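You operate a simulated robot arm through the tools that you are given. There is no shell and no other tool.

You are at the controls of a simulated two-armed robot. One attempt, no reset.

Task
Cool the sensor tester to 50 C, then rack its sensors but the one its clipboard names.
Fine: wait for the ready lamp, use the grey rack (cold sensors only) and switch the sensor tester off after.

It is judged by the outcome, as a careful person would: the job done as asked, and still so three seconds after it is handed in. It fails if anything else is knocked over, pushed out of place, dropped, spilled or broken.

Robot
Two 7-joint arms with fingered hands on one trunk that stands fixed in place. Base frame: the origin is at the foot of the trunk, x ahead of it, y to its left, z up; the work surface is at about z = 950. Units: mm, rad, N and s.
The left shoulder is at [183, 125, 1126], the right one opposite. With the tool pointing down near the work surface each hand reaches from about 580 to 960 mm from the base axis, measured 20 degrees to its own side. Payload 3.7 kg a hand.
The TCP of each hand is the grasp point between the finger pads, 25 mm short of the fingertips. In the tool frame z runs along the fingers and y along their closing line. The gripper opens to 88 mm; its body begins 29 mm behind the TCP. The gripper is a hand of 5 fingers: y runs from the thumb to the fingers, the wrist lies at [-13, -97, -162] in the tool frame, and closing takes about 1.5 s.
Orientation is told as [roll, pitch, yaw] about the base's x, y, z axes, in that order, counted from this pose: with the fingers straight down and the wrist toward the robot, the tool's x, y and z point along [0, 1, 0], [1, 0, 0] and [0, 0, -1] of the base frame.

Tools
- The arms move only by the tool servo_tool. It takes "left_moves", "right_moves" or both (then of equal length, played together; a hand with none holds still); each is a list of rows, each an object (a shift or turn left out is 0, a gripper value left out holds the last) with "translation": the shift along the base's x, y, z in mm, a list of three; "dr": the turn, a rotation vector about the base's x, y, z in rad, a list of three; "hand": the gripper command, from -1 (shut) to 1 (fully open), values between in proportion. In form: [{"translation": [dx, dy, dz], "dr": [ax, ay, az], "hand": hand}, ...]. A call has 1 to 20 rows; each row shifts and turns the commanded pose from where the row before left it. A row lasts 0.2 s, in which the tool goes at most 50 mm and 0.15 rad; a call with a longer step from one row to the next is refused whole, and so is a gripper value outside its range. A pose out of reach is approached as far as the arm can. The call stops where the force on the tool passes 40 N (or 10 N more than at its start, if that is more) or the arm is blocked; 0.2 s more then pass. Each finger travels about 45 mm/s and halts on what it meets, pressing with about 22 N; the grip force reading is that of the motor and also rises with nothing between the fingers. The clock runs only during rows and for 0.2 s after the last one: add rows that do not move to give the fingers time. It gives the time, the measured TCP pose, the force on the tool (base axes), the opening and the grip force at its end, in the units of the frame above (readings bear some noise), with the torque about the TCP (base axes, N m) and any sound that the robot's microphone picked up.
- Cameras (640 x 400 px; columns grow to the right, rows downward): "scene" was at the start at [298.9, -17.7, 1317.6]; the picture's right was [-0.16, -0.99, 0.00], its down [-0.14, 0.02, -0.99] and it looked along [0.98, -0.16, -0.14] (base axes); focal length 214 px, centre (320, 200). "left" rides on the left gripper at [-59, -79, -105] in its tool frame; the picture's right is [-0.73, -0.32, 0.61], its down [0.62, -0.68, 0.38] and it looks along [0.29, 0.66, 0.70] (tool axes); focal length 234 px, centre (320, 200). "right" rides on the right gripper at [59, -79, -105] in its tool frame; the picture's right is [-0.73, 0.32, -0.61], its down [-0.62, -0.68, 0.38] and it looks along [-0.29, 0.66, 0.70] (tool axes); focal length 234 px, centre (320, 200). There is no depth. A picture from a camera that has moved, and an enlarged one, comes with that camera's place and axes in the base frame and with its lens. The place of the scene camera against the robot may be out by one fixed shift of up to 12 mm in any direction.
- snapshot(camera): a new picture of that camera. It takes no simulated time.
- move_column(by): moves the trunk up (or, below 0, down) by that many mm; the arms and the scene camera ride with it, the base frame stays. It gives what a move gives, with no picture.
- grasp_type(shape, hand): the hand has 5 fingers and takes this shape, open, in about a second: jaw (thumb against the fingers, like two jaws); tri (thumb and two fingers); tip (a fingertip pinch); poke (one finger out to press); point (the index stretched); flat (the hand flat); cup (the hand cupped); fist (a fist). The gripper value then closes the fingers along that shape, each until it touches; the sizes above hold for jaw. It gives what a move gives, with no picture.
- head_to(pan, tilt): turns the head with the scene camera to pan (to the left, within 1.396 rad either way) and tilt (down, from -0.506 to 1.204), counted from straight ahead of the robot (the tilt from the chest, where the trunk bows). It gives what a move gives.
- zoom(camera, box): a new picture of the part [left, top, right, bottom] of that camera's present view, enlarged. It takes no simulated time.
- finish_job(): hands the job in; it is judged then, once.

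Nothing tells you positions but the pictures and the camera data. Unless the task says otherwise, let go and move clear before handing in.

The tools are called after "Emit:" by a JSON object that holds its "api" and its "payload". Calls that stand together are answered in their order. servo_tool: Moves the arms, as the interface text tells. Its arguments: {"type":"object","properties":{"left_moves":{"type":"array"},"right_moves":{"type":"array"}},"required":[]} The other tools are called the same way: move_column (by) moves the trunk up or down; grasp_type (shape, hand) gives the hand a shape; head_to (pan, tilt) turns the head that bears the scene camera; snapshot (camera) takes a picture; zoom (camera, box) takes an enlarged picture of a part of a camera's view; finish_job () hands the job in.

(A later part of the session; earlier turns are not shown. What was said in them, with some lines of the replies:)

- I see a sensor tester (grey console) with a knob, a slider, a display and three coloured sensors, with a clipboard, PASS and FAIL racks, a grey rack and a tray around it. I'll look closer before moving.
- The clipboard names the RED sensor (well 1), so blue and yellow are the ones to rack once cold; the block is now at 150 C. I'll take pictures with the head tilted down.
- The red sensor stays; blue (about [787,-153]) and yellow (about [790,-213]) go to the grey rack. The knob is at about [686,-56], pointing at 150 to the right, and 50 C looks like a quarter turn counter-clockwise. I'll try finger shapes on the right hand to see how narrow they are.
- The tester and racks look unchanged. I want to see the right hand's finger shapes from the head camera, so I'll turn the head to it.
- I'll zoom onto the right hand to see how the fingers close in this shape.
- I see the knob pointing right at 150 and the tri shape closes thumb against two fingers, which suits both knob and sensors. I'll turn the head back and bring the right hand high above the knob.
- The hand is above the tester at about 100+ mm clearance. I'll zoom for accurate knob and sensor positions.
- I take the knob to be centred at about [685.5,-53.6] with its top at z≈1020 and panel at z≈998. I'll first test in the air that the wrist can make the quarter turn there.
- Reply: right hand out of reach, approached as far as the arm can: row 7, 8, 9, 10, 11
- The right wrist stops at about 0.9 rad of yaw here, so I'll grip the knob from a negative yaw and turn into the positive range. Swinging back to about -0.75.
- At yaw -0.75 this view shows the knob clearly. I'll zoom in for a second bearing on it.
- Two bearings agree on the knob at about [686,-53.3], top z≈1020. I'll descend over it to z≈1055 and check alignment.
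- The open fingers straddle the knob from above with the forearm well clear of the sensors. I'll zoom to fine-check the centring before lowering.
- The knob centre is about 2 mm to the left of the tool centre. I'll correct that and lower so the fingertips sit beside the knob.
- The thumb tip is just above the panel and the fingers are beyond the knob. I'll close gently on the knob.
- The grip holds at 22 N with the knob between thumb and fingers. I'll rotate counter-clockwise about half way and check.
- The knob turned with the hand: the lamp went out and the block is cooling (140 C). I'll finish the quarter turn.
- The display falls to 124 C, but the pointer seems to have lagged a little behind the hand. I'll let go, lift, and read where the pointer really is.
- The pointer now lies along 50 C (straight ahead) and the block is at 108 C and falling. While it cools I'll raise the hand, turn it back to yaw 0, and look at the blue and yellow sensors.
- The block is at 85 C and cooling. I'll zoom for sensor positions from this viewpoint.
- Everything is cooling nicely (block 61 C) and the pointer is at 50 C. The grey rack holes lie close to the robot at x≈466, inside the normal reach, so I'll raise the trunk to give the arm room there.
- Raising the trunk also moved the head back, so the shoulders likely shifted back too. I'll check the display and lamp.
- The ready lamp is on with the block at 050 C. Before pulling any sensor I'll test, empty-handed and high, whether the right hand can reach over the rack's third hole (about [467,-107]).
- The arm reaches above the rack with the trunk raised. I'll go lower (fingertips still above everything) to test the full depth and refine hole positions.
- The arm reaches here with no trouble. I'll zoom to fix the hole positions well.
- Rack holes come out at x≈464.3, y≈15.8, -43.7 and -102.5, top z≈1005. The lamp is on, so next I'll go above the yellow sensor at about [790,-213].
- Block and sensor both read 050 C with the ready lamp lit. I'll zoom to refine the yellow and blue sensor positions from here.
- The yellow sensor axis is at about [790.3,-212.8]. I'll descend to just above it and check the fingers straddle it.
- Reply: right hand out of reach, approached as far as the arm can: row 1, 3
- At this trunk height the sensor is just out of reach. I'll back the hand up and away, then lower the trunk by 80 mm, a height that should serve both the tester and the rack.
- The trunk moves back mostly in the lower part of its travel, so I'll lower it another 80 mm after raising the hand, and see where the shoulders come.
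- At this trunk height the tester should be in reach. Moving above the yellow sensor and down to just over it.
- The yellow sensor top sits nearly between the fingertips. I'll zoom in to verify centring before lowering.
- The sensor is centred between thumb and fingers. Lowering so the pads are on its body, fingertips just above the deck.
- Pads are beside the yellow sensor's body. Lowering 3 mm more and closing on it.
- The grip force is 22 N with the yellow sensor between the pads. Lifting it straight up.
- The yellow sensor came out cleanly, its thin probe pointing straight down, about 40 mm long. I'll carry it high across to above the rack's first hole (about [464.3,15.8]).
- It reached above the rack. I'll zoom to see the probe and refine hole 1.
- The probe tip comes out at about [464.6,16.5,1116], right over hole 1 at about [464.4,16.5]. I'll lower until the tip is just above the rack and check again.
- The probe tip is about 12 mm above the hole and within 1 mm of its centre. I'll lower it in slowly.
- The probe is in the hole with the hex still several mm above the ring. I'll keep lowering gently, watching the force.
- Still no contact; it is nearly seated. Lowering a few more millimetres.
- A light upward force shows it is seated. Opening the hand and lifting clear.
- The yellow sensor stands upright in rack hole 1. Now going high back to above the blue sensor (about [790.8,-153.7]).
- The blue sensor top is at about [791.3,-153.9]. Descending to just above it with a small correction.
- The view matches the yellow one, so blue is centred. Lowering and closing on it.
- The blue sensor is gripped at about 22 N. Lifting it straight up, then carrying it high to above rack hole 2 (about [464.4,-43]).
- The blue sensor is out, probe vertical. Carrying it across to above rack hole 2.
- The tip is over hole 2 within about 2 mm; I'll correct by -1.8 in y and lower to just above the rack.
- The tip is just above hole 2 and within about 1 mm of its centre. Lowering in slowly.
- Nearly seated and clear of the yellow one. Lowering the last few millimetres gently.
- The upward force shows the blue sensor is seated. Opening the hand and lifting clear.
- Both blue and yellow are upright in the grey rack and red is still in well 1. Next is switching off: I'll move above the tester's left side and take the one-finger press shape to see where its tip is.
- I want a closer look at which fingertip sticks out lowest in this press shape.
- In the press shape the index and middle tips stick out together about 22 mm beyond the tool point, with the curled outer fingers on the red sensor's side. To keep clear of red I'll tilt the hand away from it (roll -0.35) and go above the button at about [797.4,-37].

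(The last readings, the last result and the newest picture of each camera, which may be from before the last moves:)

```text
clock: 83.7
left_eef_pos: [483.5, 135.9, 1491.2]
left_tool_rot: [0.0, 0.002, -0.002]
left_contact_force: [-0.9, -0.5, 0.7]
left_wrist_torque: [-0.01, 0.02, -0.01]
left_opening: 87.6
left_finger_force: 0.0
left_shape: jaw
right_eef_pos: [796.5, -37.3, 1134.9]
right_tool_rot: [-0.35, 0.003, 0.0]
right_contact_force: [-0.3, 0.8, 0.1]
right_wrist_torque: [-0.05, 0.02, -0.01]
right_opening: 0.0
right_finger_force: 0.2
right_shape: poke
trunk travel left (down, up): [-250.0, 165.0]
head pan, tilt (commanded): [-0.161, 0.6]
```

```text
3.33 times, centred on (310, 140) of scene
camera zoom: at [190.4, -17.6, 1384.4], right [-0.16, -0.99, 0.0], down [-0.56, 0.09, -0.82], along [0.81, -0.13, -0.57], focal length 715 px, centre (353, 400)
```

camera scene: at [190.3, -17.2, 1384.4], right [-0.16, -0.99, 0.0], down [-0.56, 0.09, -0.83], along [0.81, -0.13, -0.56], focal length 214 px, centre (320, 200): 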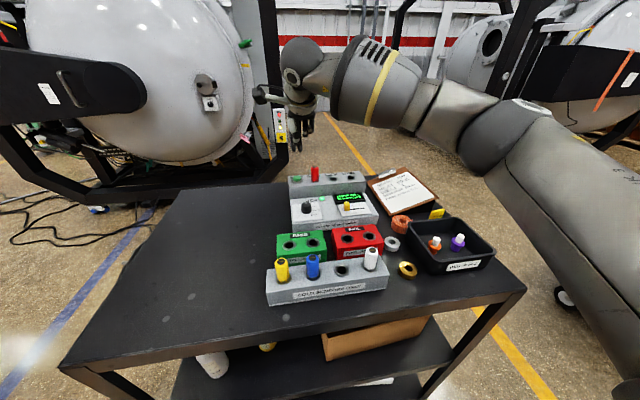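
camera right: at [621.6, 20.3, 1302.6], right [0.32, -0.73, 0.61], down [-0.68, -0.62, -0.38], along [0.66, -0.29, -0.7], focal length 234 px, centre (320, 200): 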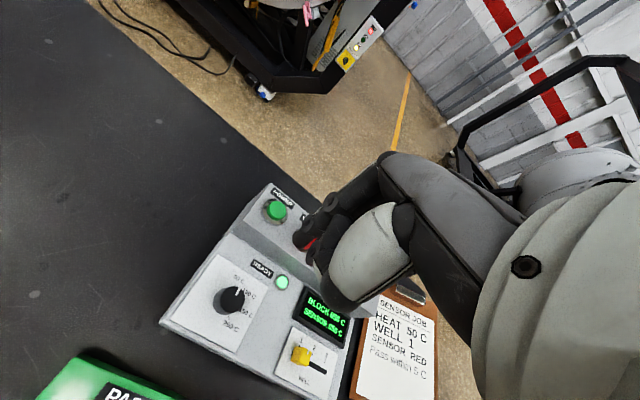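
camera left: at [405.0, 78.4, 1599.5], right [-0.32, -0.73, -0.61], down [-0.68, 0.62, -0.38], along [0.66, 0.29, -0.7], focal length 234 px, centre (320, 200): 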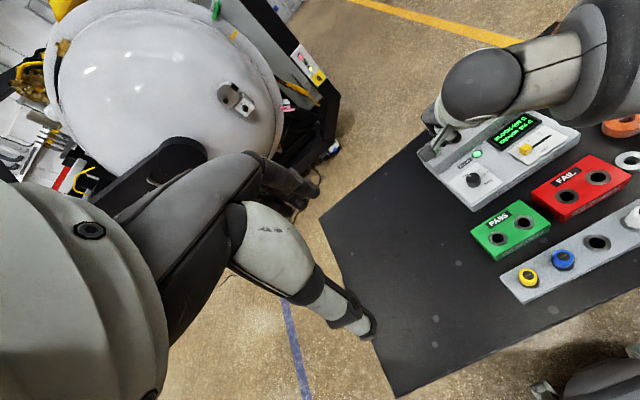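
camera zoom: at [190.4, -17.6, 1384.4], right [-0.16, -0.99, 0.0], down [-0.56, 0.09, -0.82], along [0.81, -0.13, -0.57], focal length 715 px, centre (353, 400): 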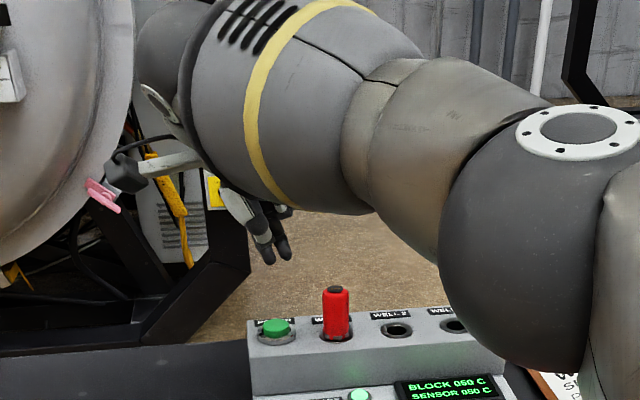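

The index tip is about 65 mm above the button and nearly over its centre (about [798,-36.5]). Lowering most of the way and re-checking clearance to the red sensor.

Emit:
{"api": "servo_tool", "payload": {"right_moves": [{"translation": [1.5, -0.5, -15]}, {"translation": [0, 0, -20]}, {"translation": [0, 0, -18]}, {}, {}]}}

Emit:
{"api": "zoom", "payload": {"camera": "right", "box": [200, 150, 400, 310]}}

Emit:
{"api": "zoom", "payload": {"camera": "scene", "box": [270, 120, 350, 200]}}

```text
clock: 84.9
left_eef_pos: [484.3, 136.5, 1492.9]
left_tool_rot: [0.0, 0.0, 0.001]
left_contact_force: [0.1, -0.5, 0.0]
left_wrist_torque: [-0.05, 0.03, 0.0]
left_opening: 87.7
left_finger_force: 0.2
left_shape: jaw
right_eef_pos: [799.2, -39.1, 1082.5]
right_tool_rot: [-0.35, 0.002, 0.001]
right_contact_force: [0.6, -0.2, 0.4]
right_wrist_torque: [0.0, 0.03, -0.02]
right_opening: 0.0
right_finger_force: 0.0
right_shape: poke
trunk travel left (down, up): [-250.0, 165.0]
head pan, tilt (commanded): [-0.161, 0.6]
```

```text
2.50 times, centred on (300, 230) of right
camera zoom: at [721.0, 53.8, 1162.7], right [0.32, -0.47, 0.82], down [-0.68, -0.72, -0.15], along [0.66, -0.51, -0.56], focal length 585 px, centre (370, 125)
```

zoom: 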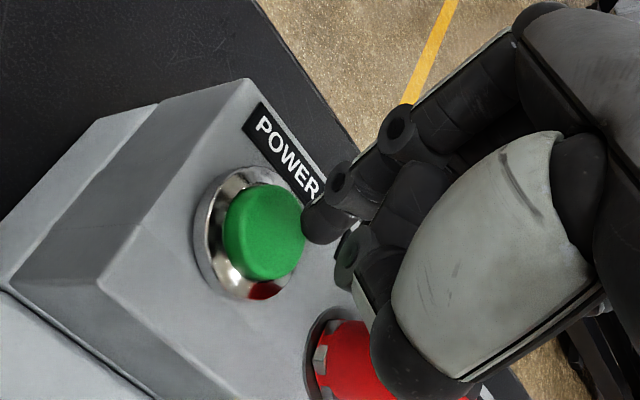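

```text
5.00 times, centred on (310, 160) of scene
camera zoom: at [190.4, -17.2, 1384.4], right [-0.16, -0.99, 0.0], down [-0.56, 0.09, -0.83], along [0.81, -0.13, -0.56], focal length 1072 px, centre (370, 400)
```

zoom: 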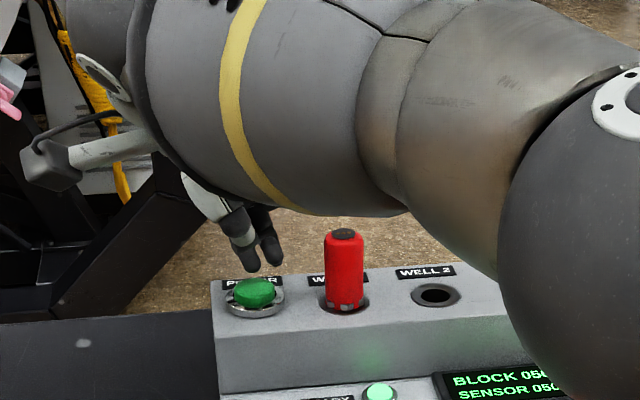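

The fingertip is about 12 mm above the button with good clearance to red. Pressing down slowly now.

Emit:
{"api": "servo_tool", "payload": {"right_moves": [{"translation": [-1, 1.5, -4]}, {"translation": [0, 0, -4]}, {"translation": [0, 0, -3]}, {}]}}

Emit:
{"api": "zoom", "payload": {"camera": "right", "box": [220, 170, 380, 290]}}

Emit:
{"api": "zoom", "payload": {"camera": "scene", "box": [270, 130, 390, 220]}}

```text
clock: 85.9
left_eef_pos: [483.7, 137.4, 1494.2]
left_tool_rot: [0.0, 0.0, 0.0]
left_contact_force: [-0.4, -0.1, -0.8]
left_wrist_torque: [0.01, -0.01, 0.0]
left_opening: 87.6
left_finger_force: 0.1
left_shape: jaw
right_eef_pos: [798.9, -36.0, 1072.6]
right_tool_rot: [-0.35, 0.001, -0.002]
right_contact_force: [0.1, -0.2, 2.0]
right_wrist_torque: [-0.01, -0.04, -0.03]
right_opening: 0.0
right_finger_force: 0.0
right_shape: poke
trunk travel left (down, up): [-250.0, 165.0]
head pan, tilt (commanded): [-0.161, 0.6]
heard: click
```

```text
3.33 times, centred on (300, 230) of right
camera zoom: at [720.0, 55.5, 1152.4], right [0.32, -0.47, 0.82], down [-0.68, -0.72, -0.15], along [0.66, -0.51, -0.55], focal length 781 px, centre (387, 100)
```

zoom: 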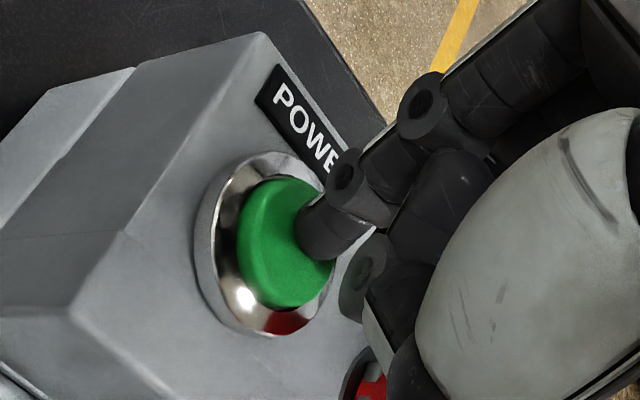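

```text
4.44 times, centred on (330, 175) of scene
camera zoom: at [190.1, -17.2, 1384.5], right [-0.16, -0.99, 0.0], down [-0.56, 0.09, -0.83], along [0.81, -0.13, -0.56], focal length 953 px, centre (276, 311)
```

zoom: 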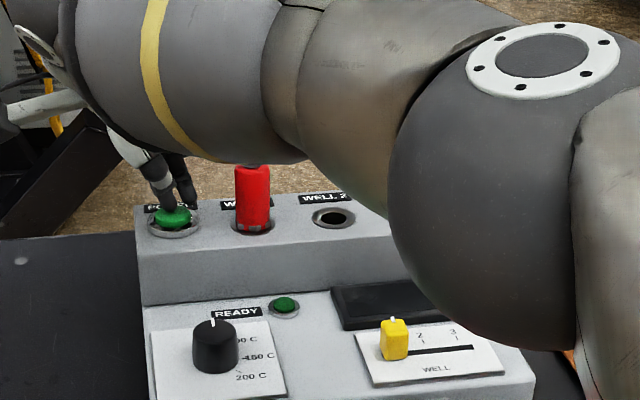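

A click sounded, the display went dark and the ready lamp is off. Lifting straight up off the button.

Emit:
{"api": "servo_tool", "payload": {"right_moves": [{"translation": [0, 0, 6]}, {"translation": [0, 0, 12]}, {"translation": [0, 2, 25]}, {"translation": [0, 2, 35]}, {"translation": [0, 0, 40]}, {}]}}

Emit:
{"api": "zoom", "payload": {"camera": "scene", "box": [250, 130, 410, 310]}}

Emit:
{"api": "snapshot", "payload": {"camera": "right"}}

```text
clock: 87.3
left_eef_pos: [483.6, 136.3, 1492.8]
left_tool_rot: [0.0, 0.003, -0.002]
left_contact_force: [-0.5, -0.4, -0.1]
left_wrist_torque: [-0.03, -0.02, -0.02]
left_opening: 87.6
left_finger_force: 0.0
left_shape: jaw
right_eef_pos: [793.7, -32.9, 1186.3]
right_tool_rot: [-0.349, 0.003, 0.001]
right_contact_force: [-1.3, 0.8, 0.2]
right_wrist_torque: [0.01, 0.02, -0.02]
right_opening: 0.0
right_finger_force: 0.1
right_shape: poke
right hand out of reach, approached as far as the arm can: row 5
trunk travel left (down, up): [-250.0, 165.0]
head pan, tilt (commanded): [-0.161, 0.6]
```

```text
2.22 times, centred on (330, 220) of scene
camera zoom: at [191.1, -17.5, 1384.2], right [-0.16, -0.99, 0.0], down [-0.56, 0.09, -0.82], along [0.81, -0.13, -0.57], focal length 477 px, centre (298, 156)
```

zoom: 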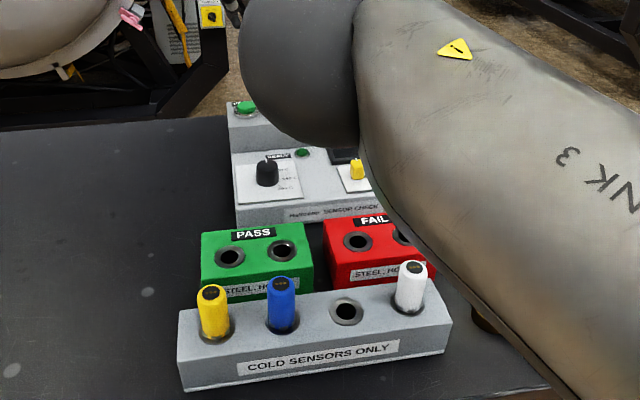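

```text
taken
camera right: at [715.8, 57.9, 1266.9], right [0.33, -0.47, 0.82], down [-0.68, -0.72, -0.14], along [0.66, -0.51, -0.56], focal length 234 px, centre (320, 200)
```

right: 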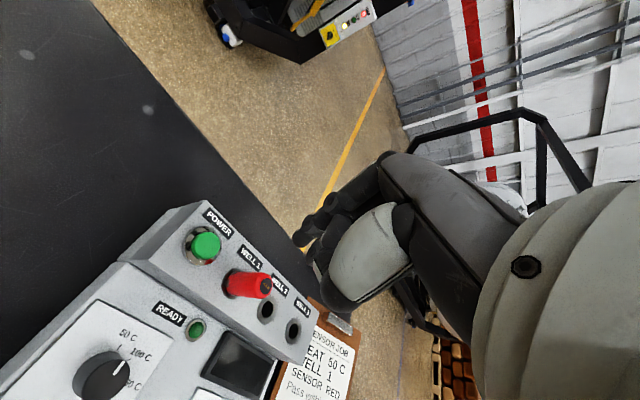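

The tester is off and stays off. The elbow has swung in front of the tester in the picture, so I'll look at the full view before retracting.

Emit:
{"api": "snapshot", "payload": {"camera": "scene"}}

Emit:
{"api": "snapshot", "payload": {"camera": "left"}}

```text
taken
camera scene: at [191.1, -17.5, 1384.2], right [-0.16, -0.99, 0.0], down [-0.56, 0.09, -0.82], along [0.81, -0.13, -0.57], focal length 214 px, centre (320, 200)
```

scene: 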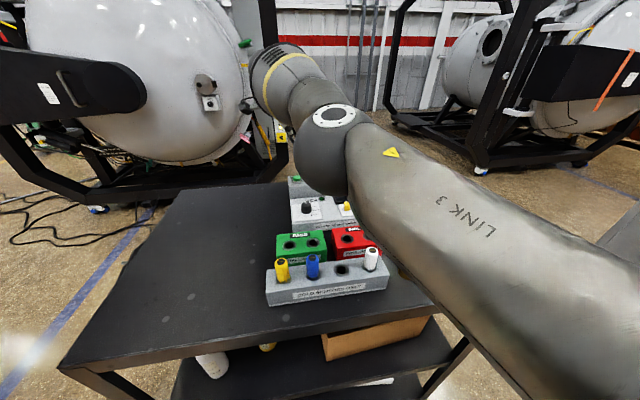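

```text
taken
camera left: at [406.1, 78.0, 1599.0], right [-0.32, -0.73, -0.61], down [-0.68, 0.62, -0.38], along [0.66, 0.29, -0.7], focal length 234 px, centre (320, 200)
```

left: 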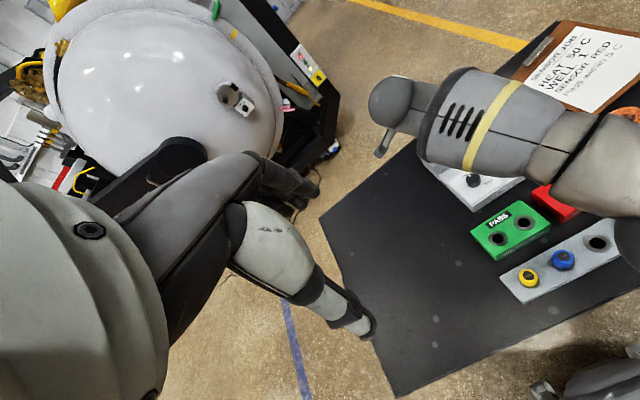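

The arm is just extended far, well above the table. I'll retract the hand back and up, undoing the tilt, toward its rest place on the right.

Emit:
{"api": "servo_tool", "payload": {"right_moves": [{"translation": [-30, 0, 5], "dr": [0.08, 0, 0]}, {"translation": [-35, 0, 10], "dr": [0.09, 0, 0]}, {"translation": [-30, 0, 15], "dr": [0.09, 0, 0]}, {"translation": [-20, -10, 25], "dr": [0.09, 0, 0]}, {"translation": [-20, -20, 30]}, {"translation": [-20, -25, 30]}, {"translation": [-20, -30, 30]}, {"translation": [-20, -35, 25]}, {"translation": [-20, -35, 25]}, {"translation": [-20, -35, 20]}, {"translation": [-20, -35, 10]}, {"translation": [-15, -35, 0]}, {}]}}

Emit:
{"api": "snapshot", "payload": {"camera": "scene"}}

Emit:
{"api": "snapshot", "payload": {"camera": "right"}}

```text
clock: 90.1
left_eef_pos: [483.8, 138.0, 1492.5]
left_tool_rot: [0.002, 0.0, 0.0]
left_contact_force: [-0.1, 0.4, 0.6]
left_wrist_torque: [-0.04, 0.01, -0.01]
left_opening: 87.4
left_finger_force: 0.1
left_shape: jaw
right_eef_pos: [530.7, -242.7, 1430.0]
right_tool_rot: [-0.002, 0.001, 0.002]
right_contact_force: [0.5, -0.7, -0.2]
right_wrist_torque: [-0.01, -0.02, 0.0]
right_opening: 0.0
right_finger_force: 0.1
right_shape: poke
right hand out of reach, approached as far as the arm can: row 1, 2
trunk travel left (down, up): [-250.0, 165.0]
head pan, tilt (commanded): [-0.161, 0.6]
```

```text
taken
camera scene: at [190.5, -16.3, 1384.4], right [-0.16, -0.99, 0.0], down [-0.56, 0.09, -0.83], along [0.81, -0.13, -0.56], focal length 214 px, centre (320, 200)
```

scene: 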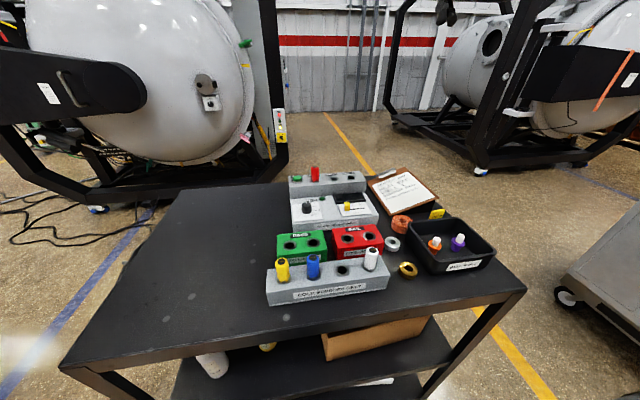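

```text
taken
camera right: at [453.5, -182.2, 1536.1], right [0.32, -0.72, 0.61], down [-0.68, -0.63, -0.38], along [0.66, -0.29, -0.7], focal length 234 px, centre (320, 200)
```

right: 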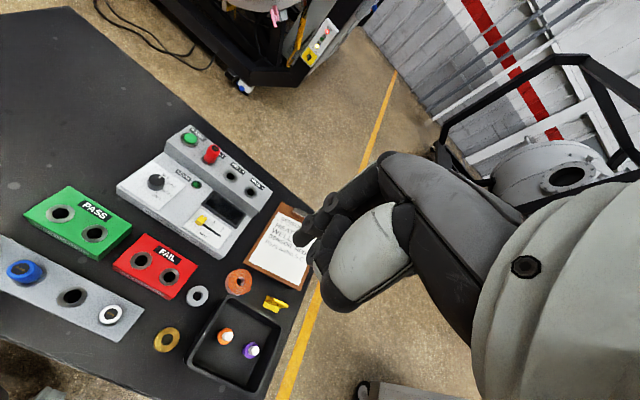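

The arm is clear. A last close check of the tester and the rack before handing in.

Emit:
{"api": "zoom", "payload": {"camera": "scene", "box": [260, 155, 500, 305]}}

Emit:
{"api": "zoom", "payload": {"camera": "right", "box": [100, 110, 310, 270]}}

Emit:
{"api": "zoom", "payload": {"camera": "scene", "box": [260, 235, 400, 310]}}

```text
2.67 times, centred on (380, 230) of scene
camera zoom: at [190.5, -16.3, 1384.4], right [-0.16, -0.99, 0.0], down [-0.56, 0.09, -0.83], along [0.81, -0.13, -0.56], focal length 572 px, centre (160, 120)
```

zoom: 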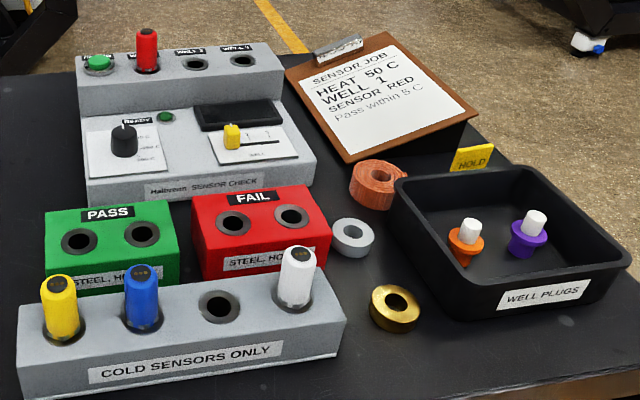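

```text
2.50 times, centred on (205, 190) of right
camera zoom: at [453.5, -182.2, 1536.1], right [0.32, -0.72, 0.61], down [-0.68, -0.63, -0.38], along [0.66, -0.29, -0.7], focal length 585 px, centre (608, 225)
```

zoom: 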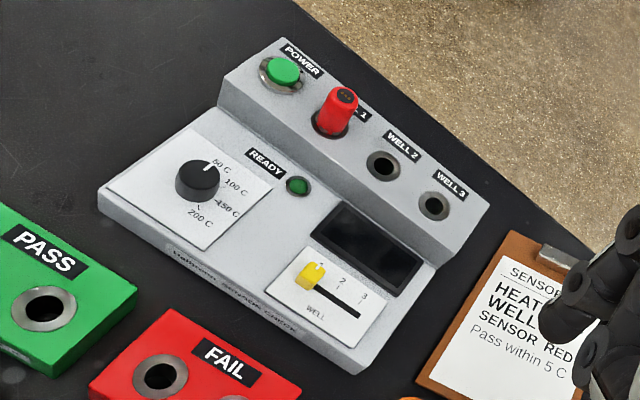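

```text
4.57 times, centred on (330, 272) of scene
camera zoom: at [190.5, -16.3, 1384.4], right [-0.16, -0.99, 0.0], down [-0.56, 0.09, -0.83], along [0.81, -0.13, -0.56], focal length 980 px, centre (274, -131)
```

zoom: 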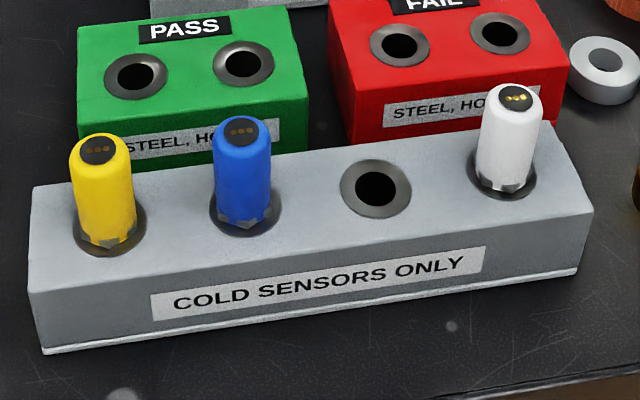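

The blue and yellow sensors stand seated in the grey rack. Red is still in well 1, the knob is at 50 C, the tester is dark, and nothing else has moved. I'm handing the job in.

Emit:
{"api": "finish_job", "payload": {}}

```text
The job is handed in.
```

The tester was cooled to 50 C. The blue and yellow sensors are in the grey rack, and the red one named on the clipboard is still in well 1.

- **Cooling:** I turned the knob from 150 to 50 C. I pulled the sensors only after the ready lamp came back on, when the block and the displayed sensor both read 050 C. The display only showed well 1, so I did not read blue's and yellow's own temperatures.
- **Racking:** Yellow is in rack hole 1 and blue in hole 2. Both are upright and seated like the white sensor that was already there.
- **Power:** I pressed the power button once. It clicked, and the display and ready lamp went dark and stayed dark.

In the final pictures nothing else on the bench looked moved or knocked over. Both hands were clear of it when I handed the job in.
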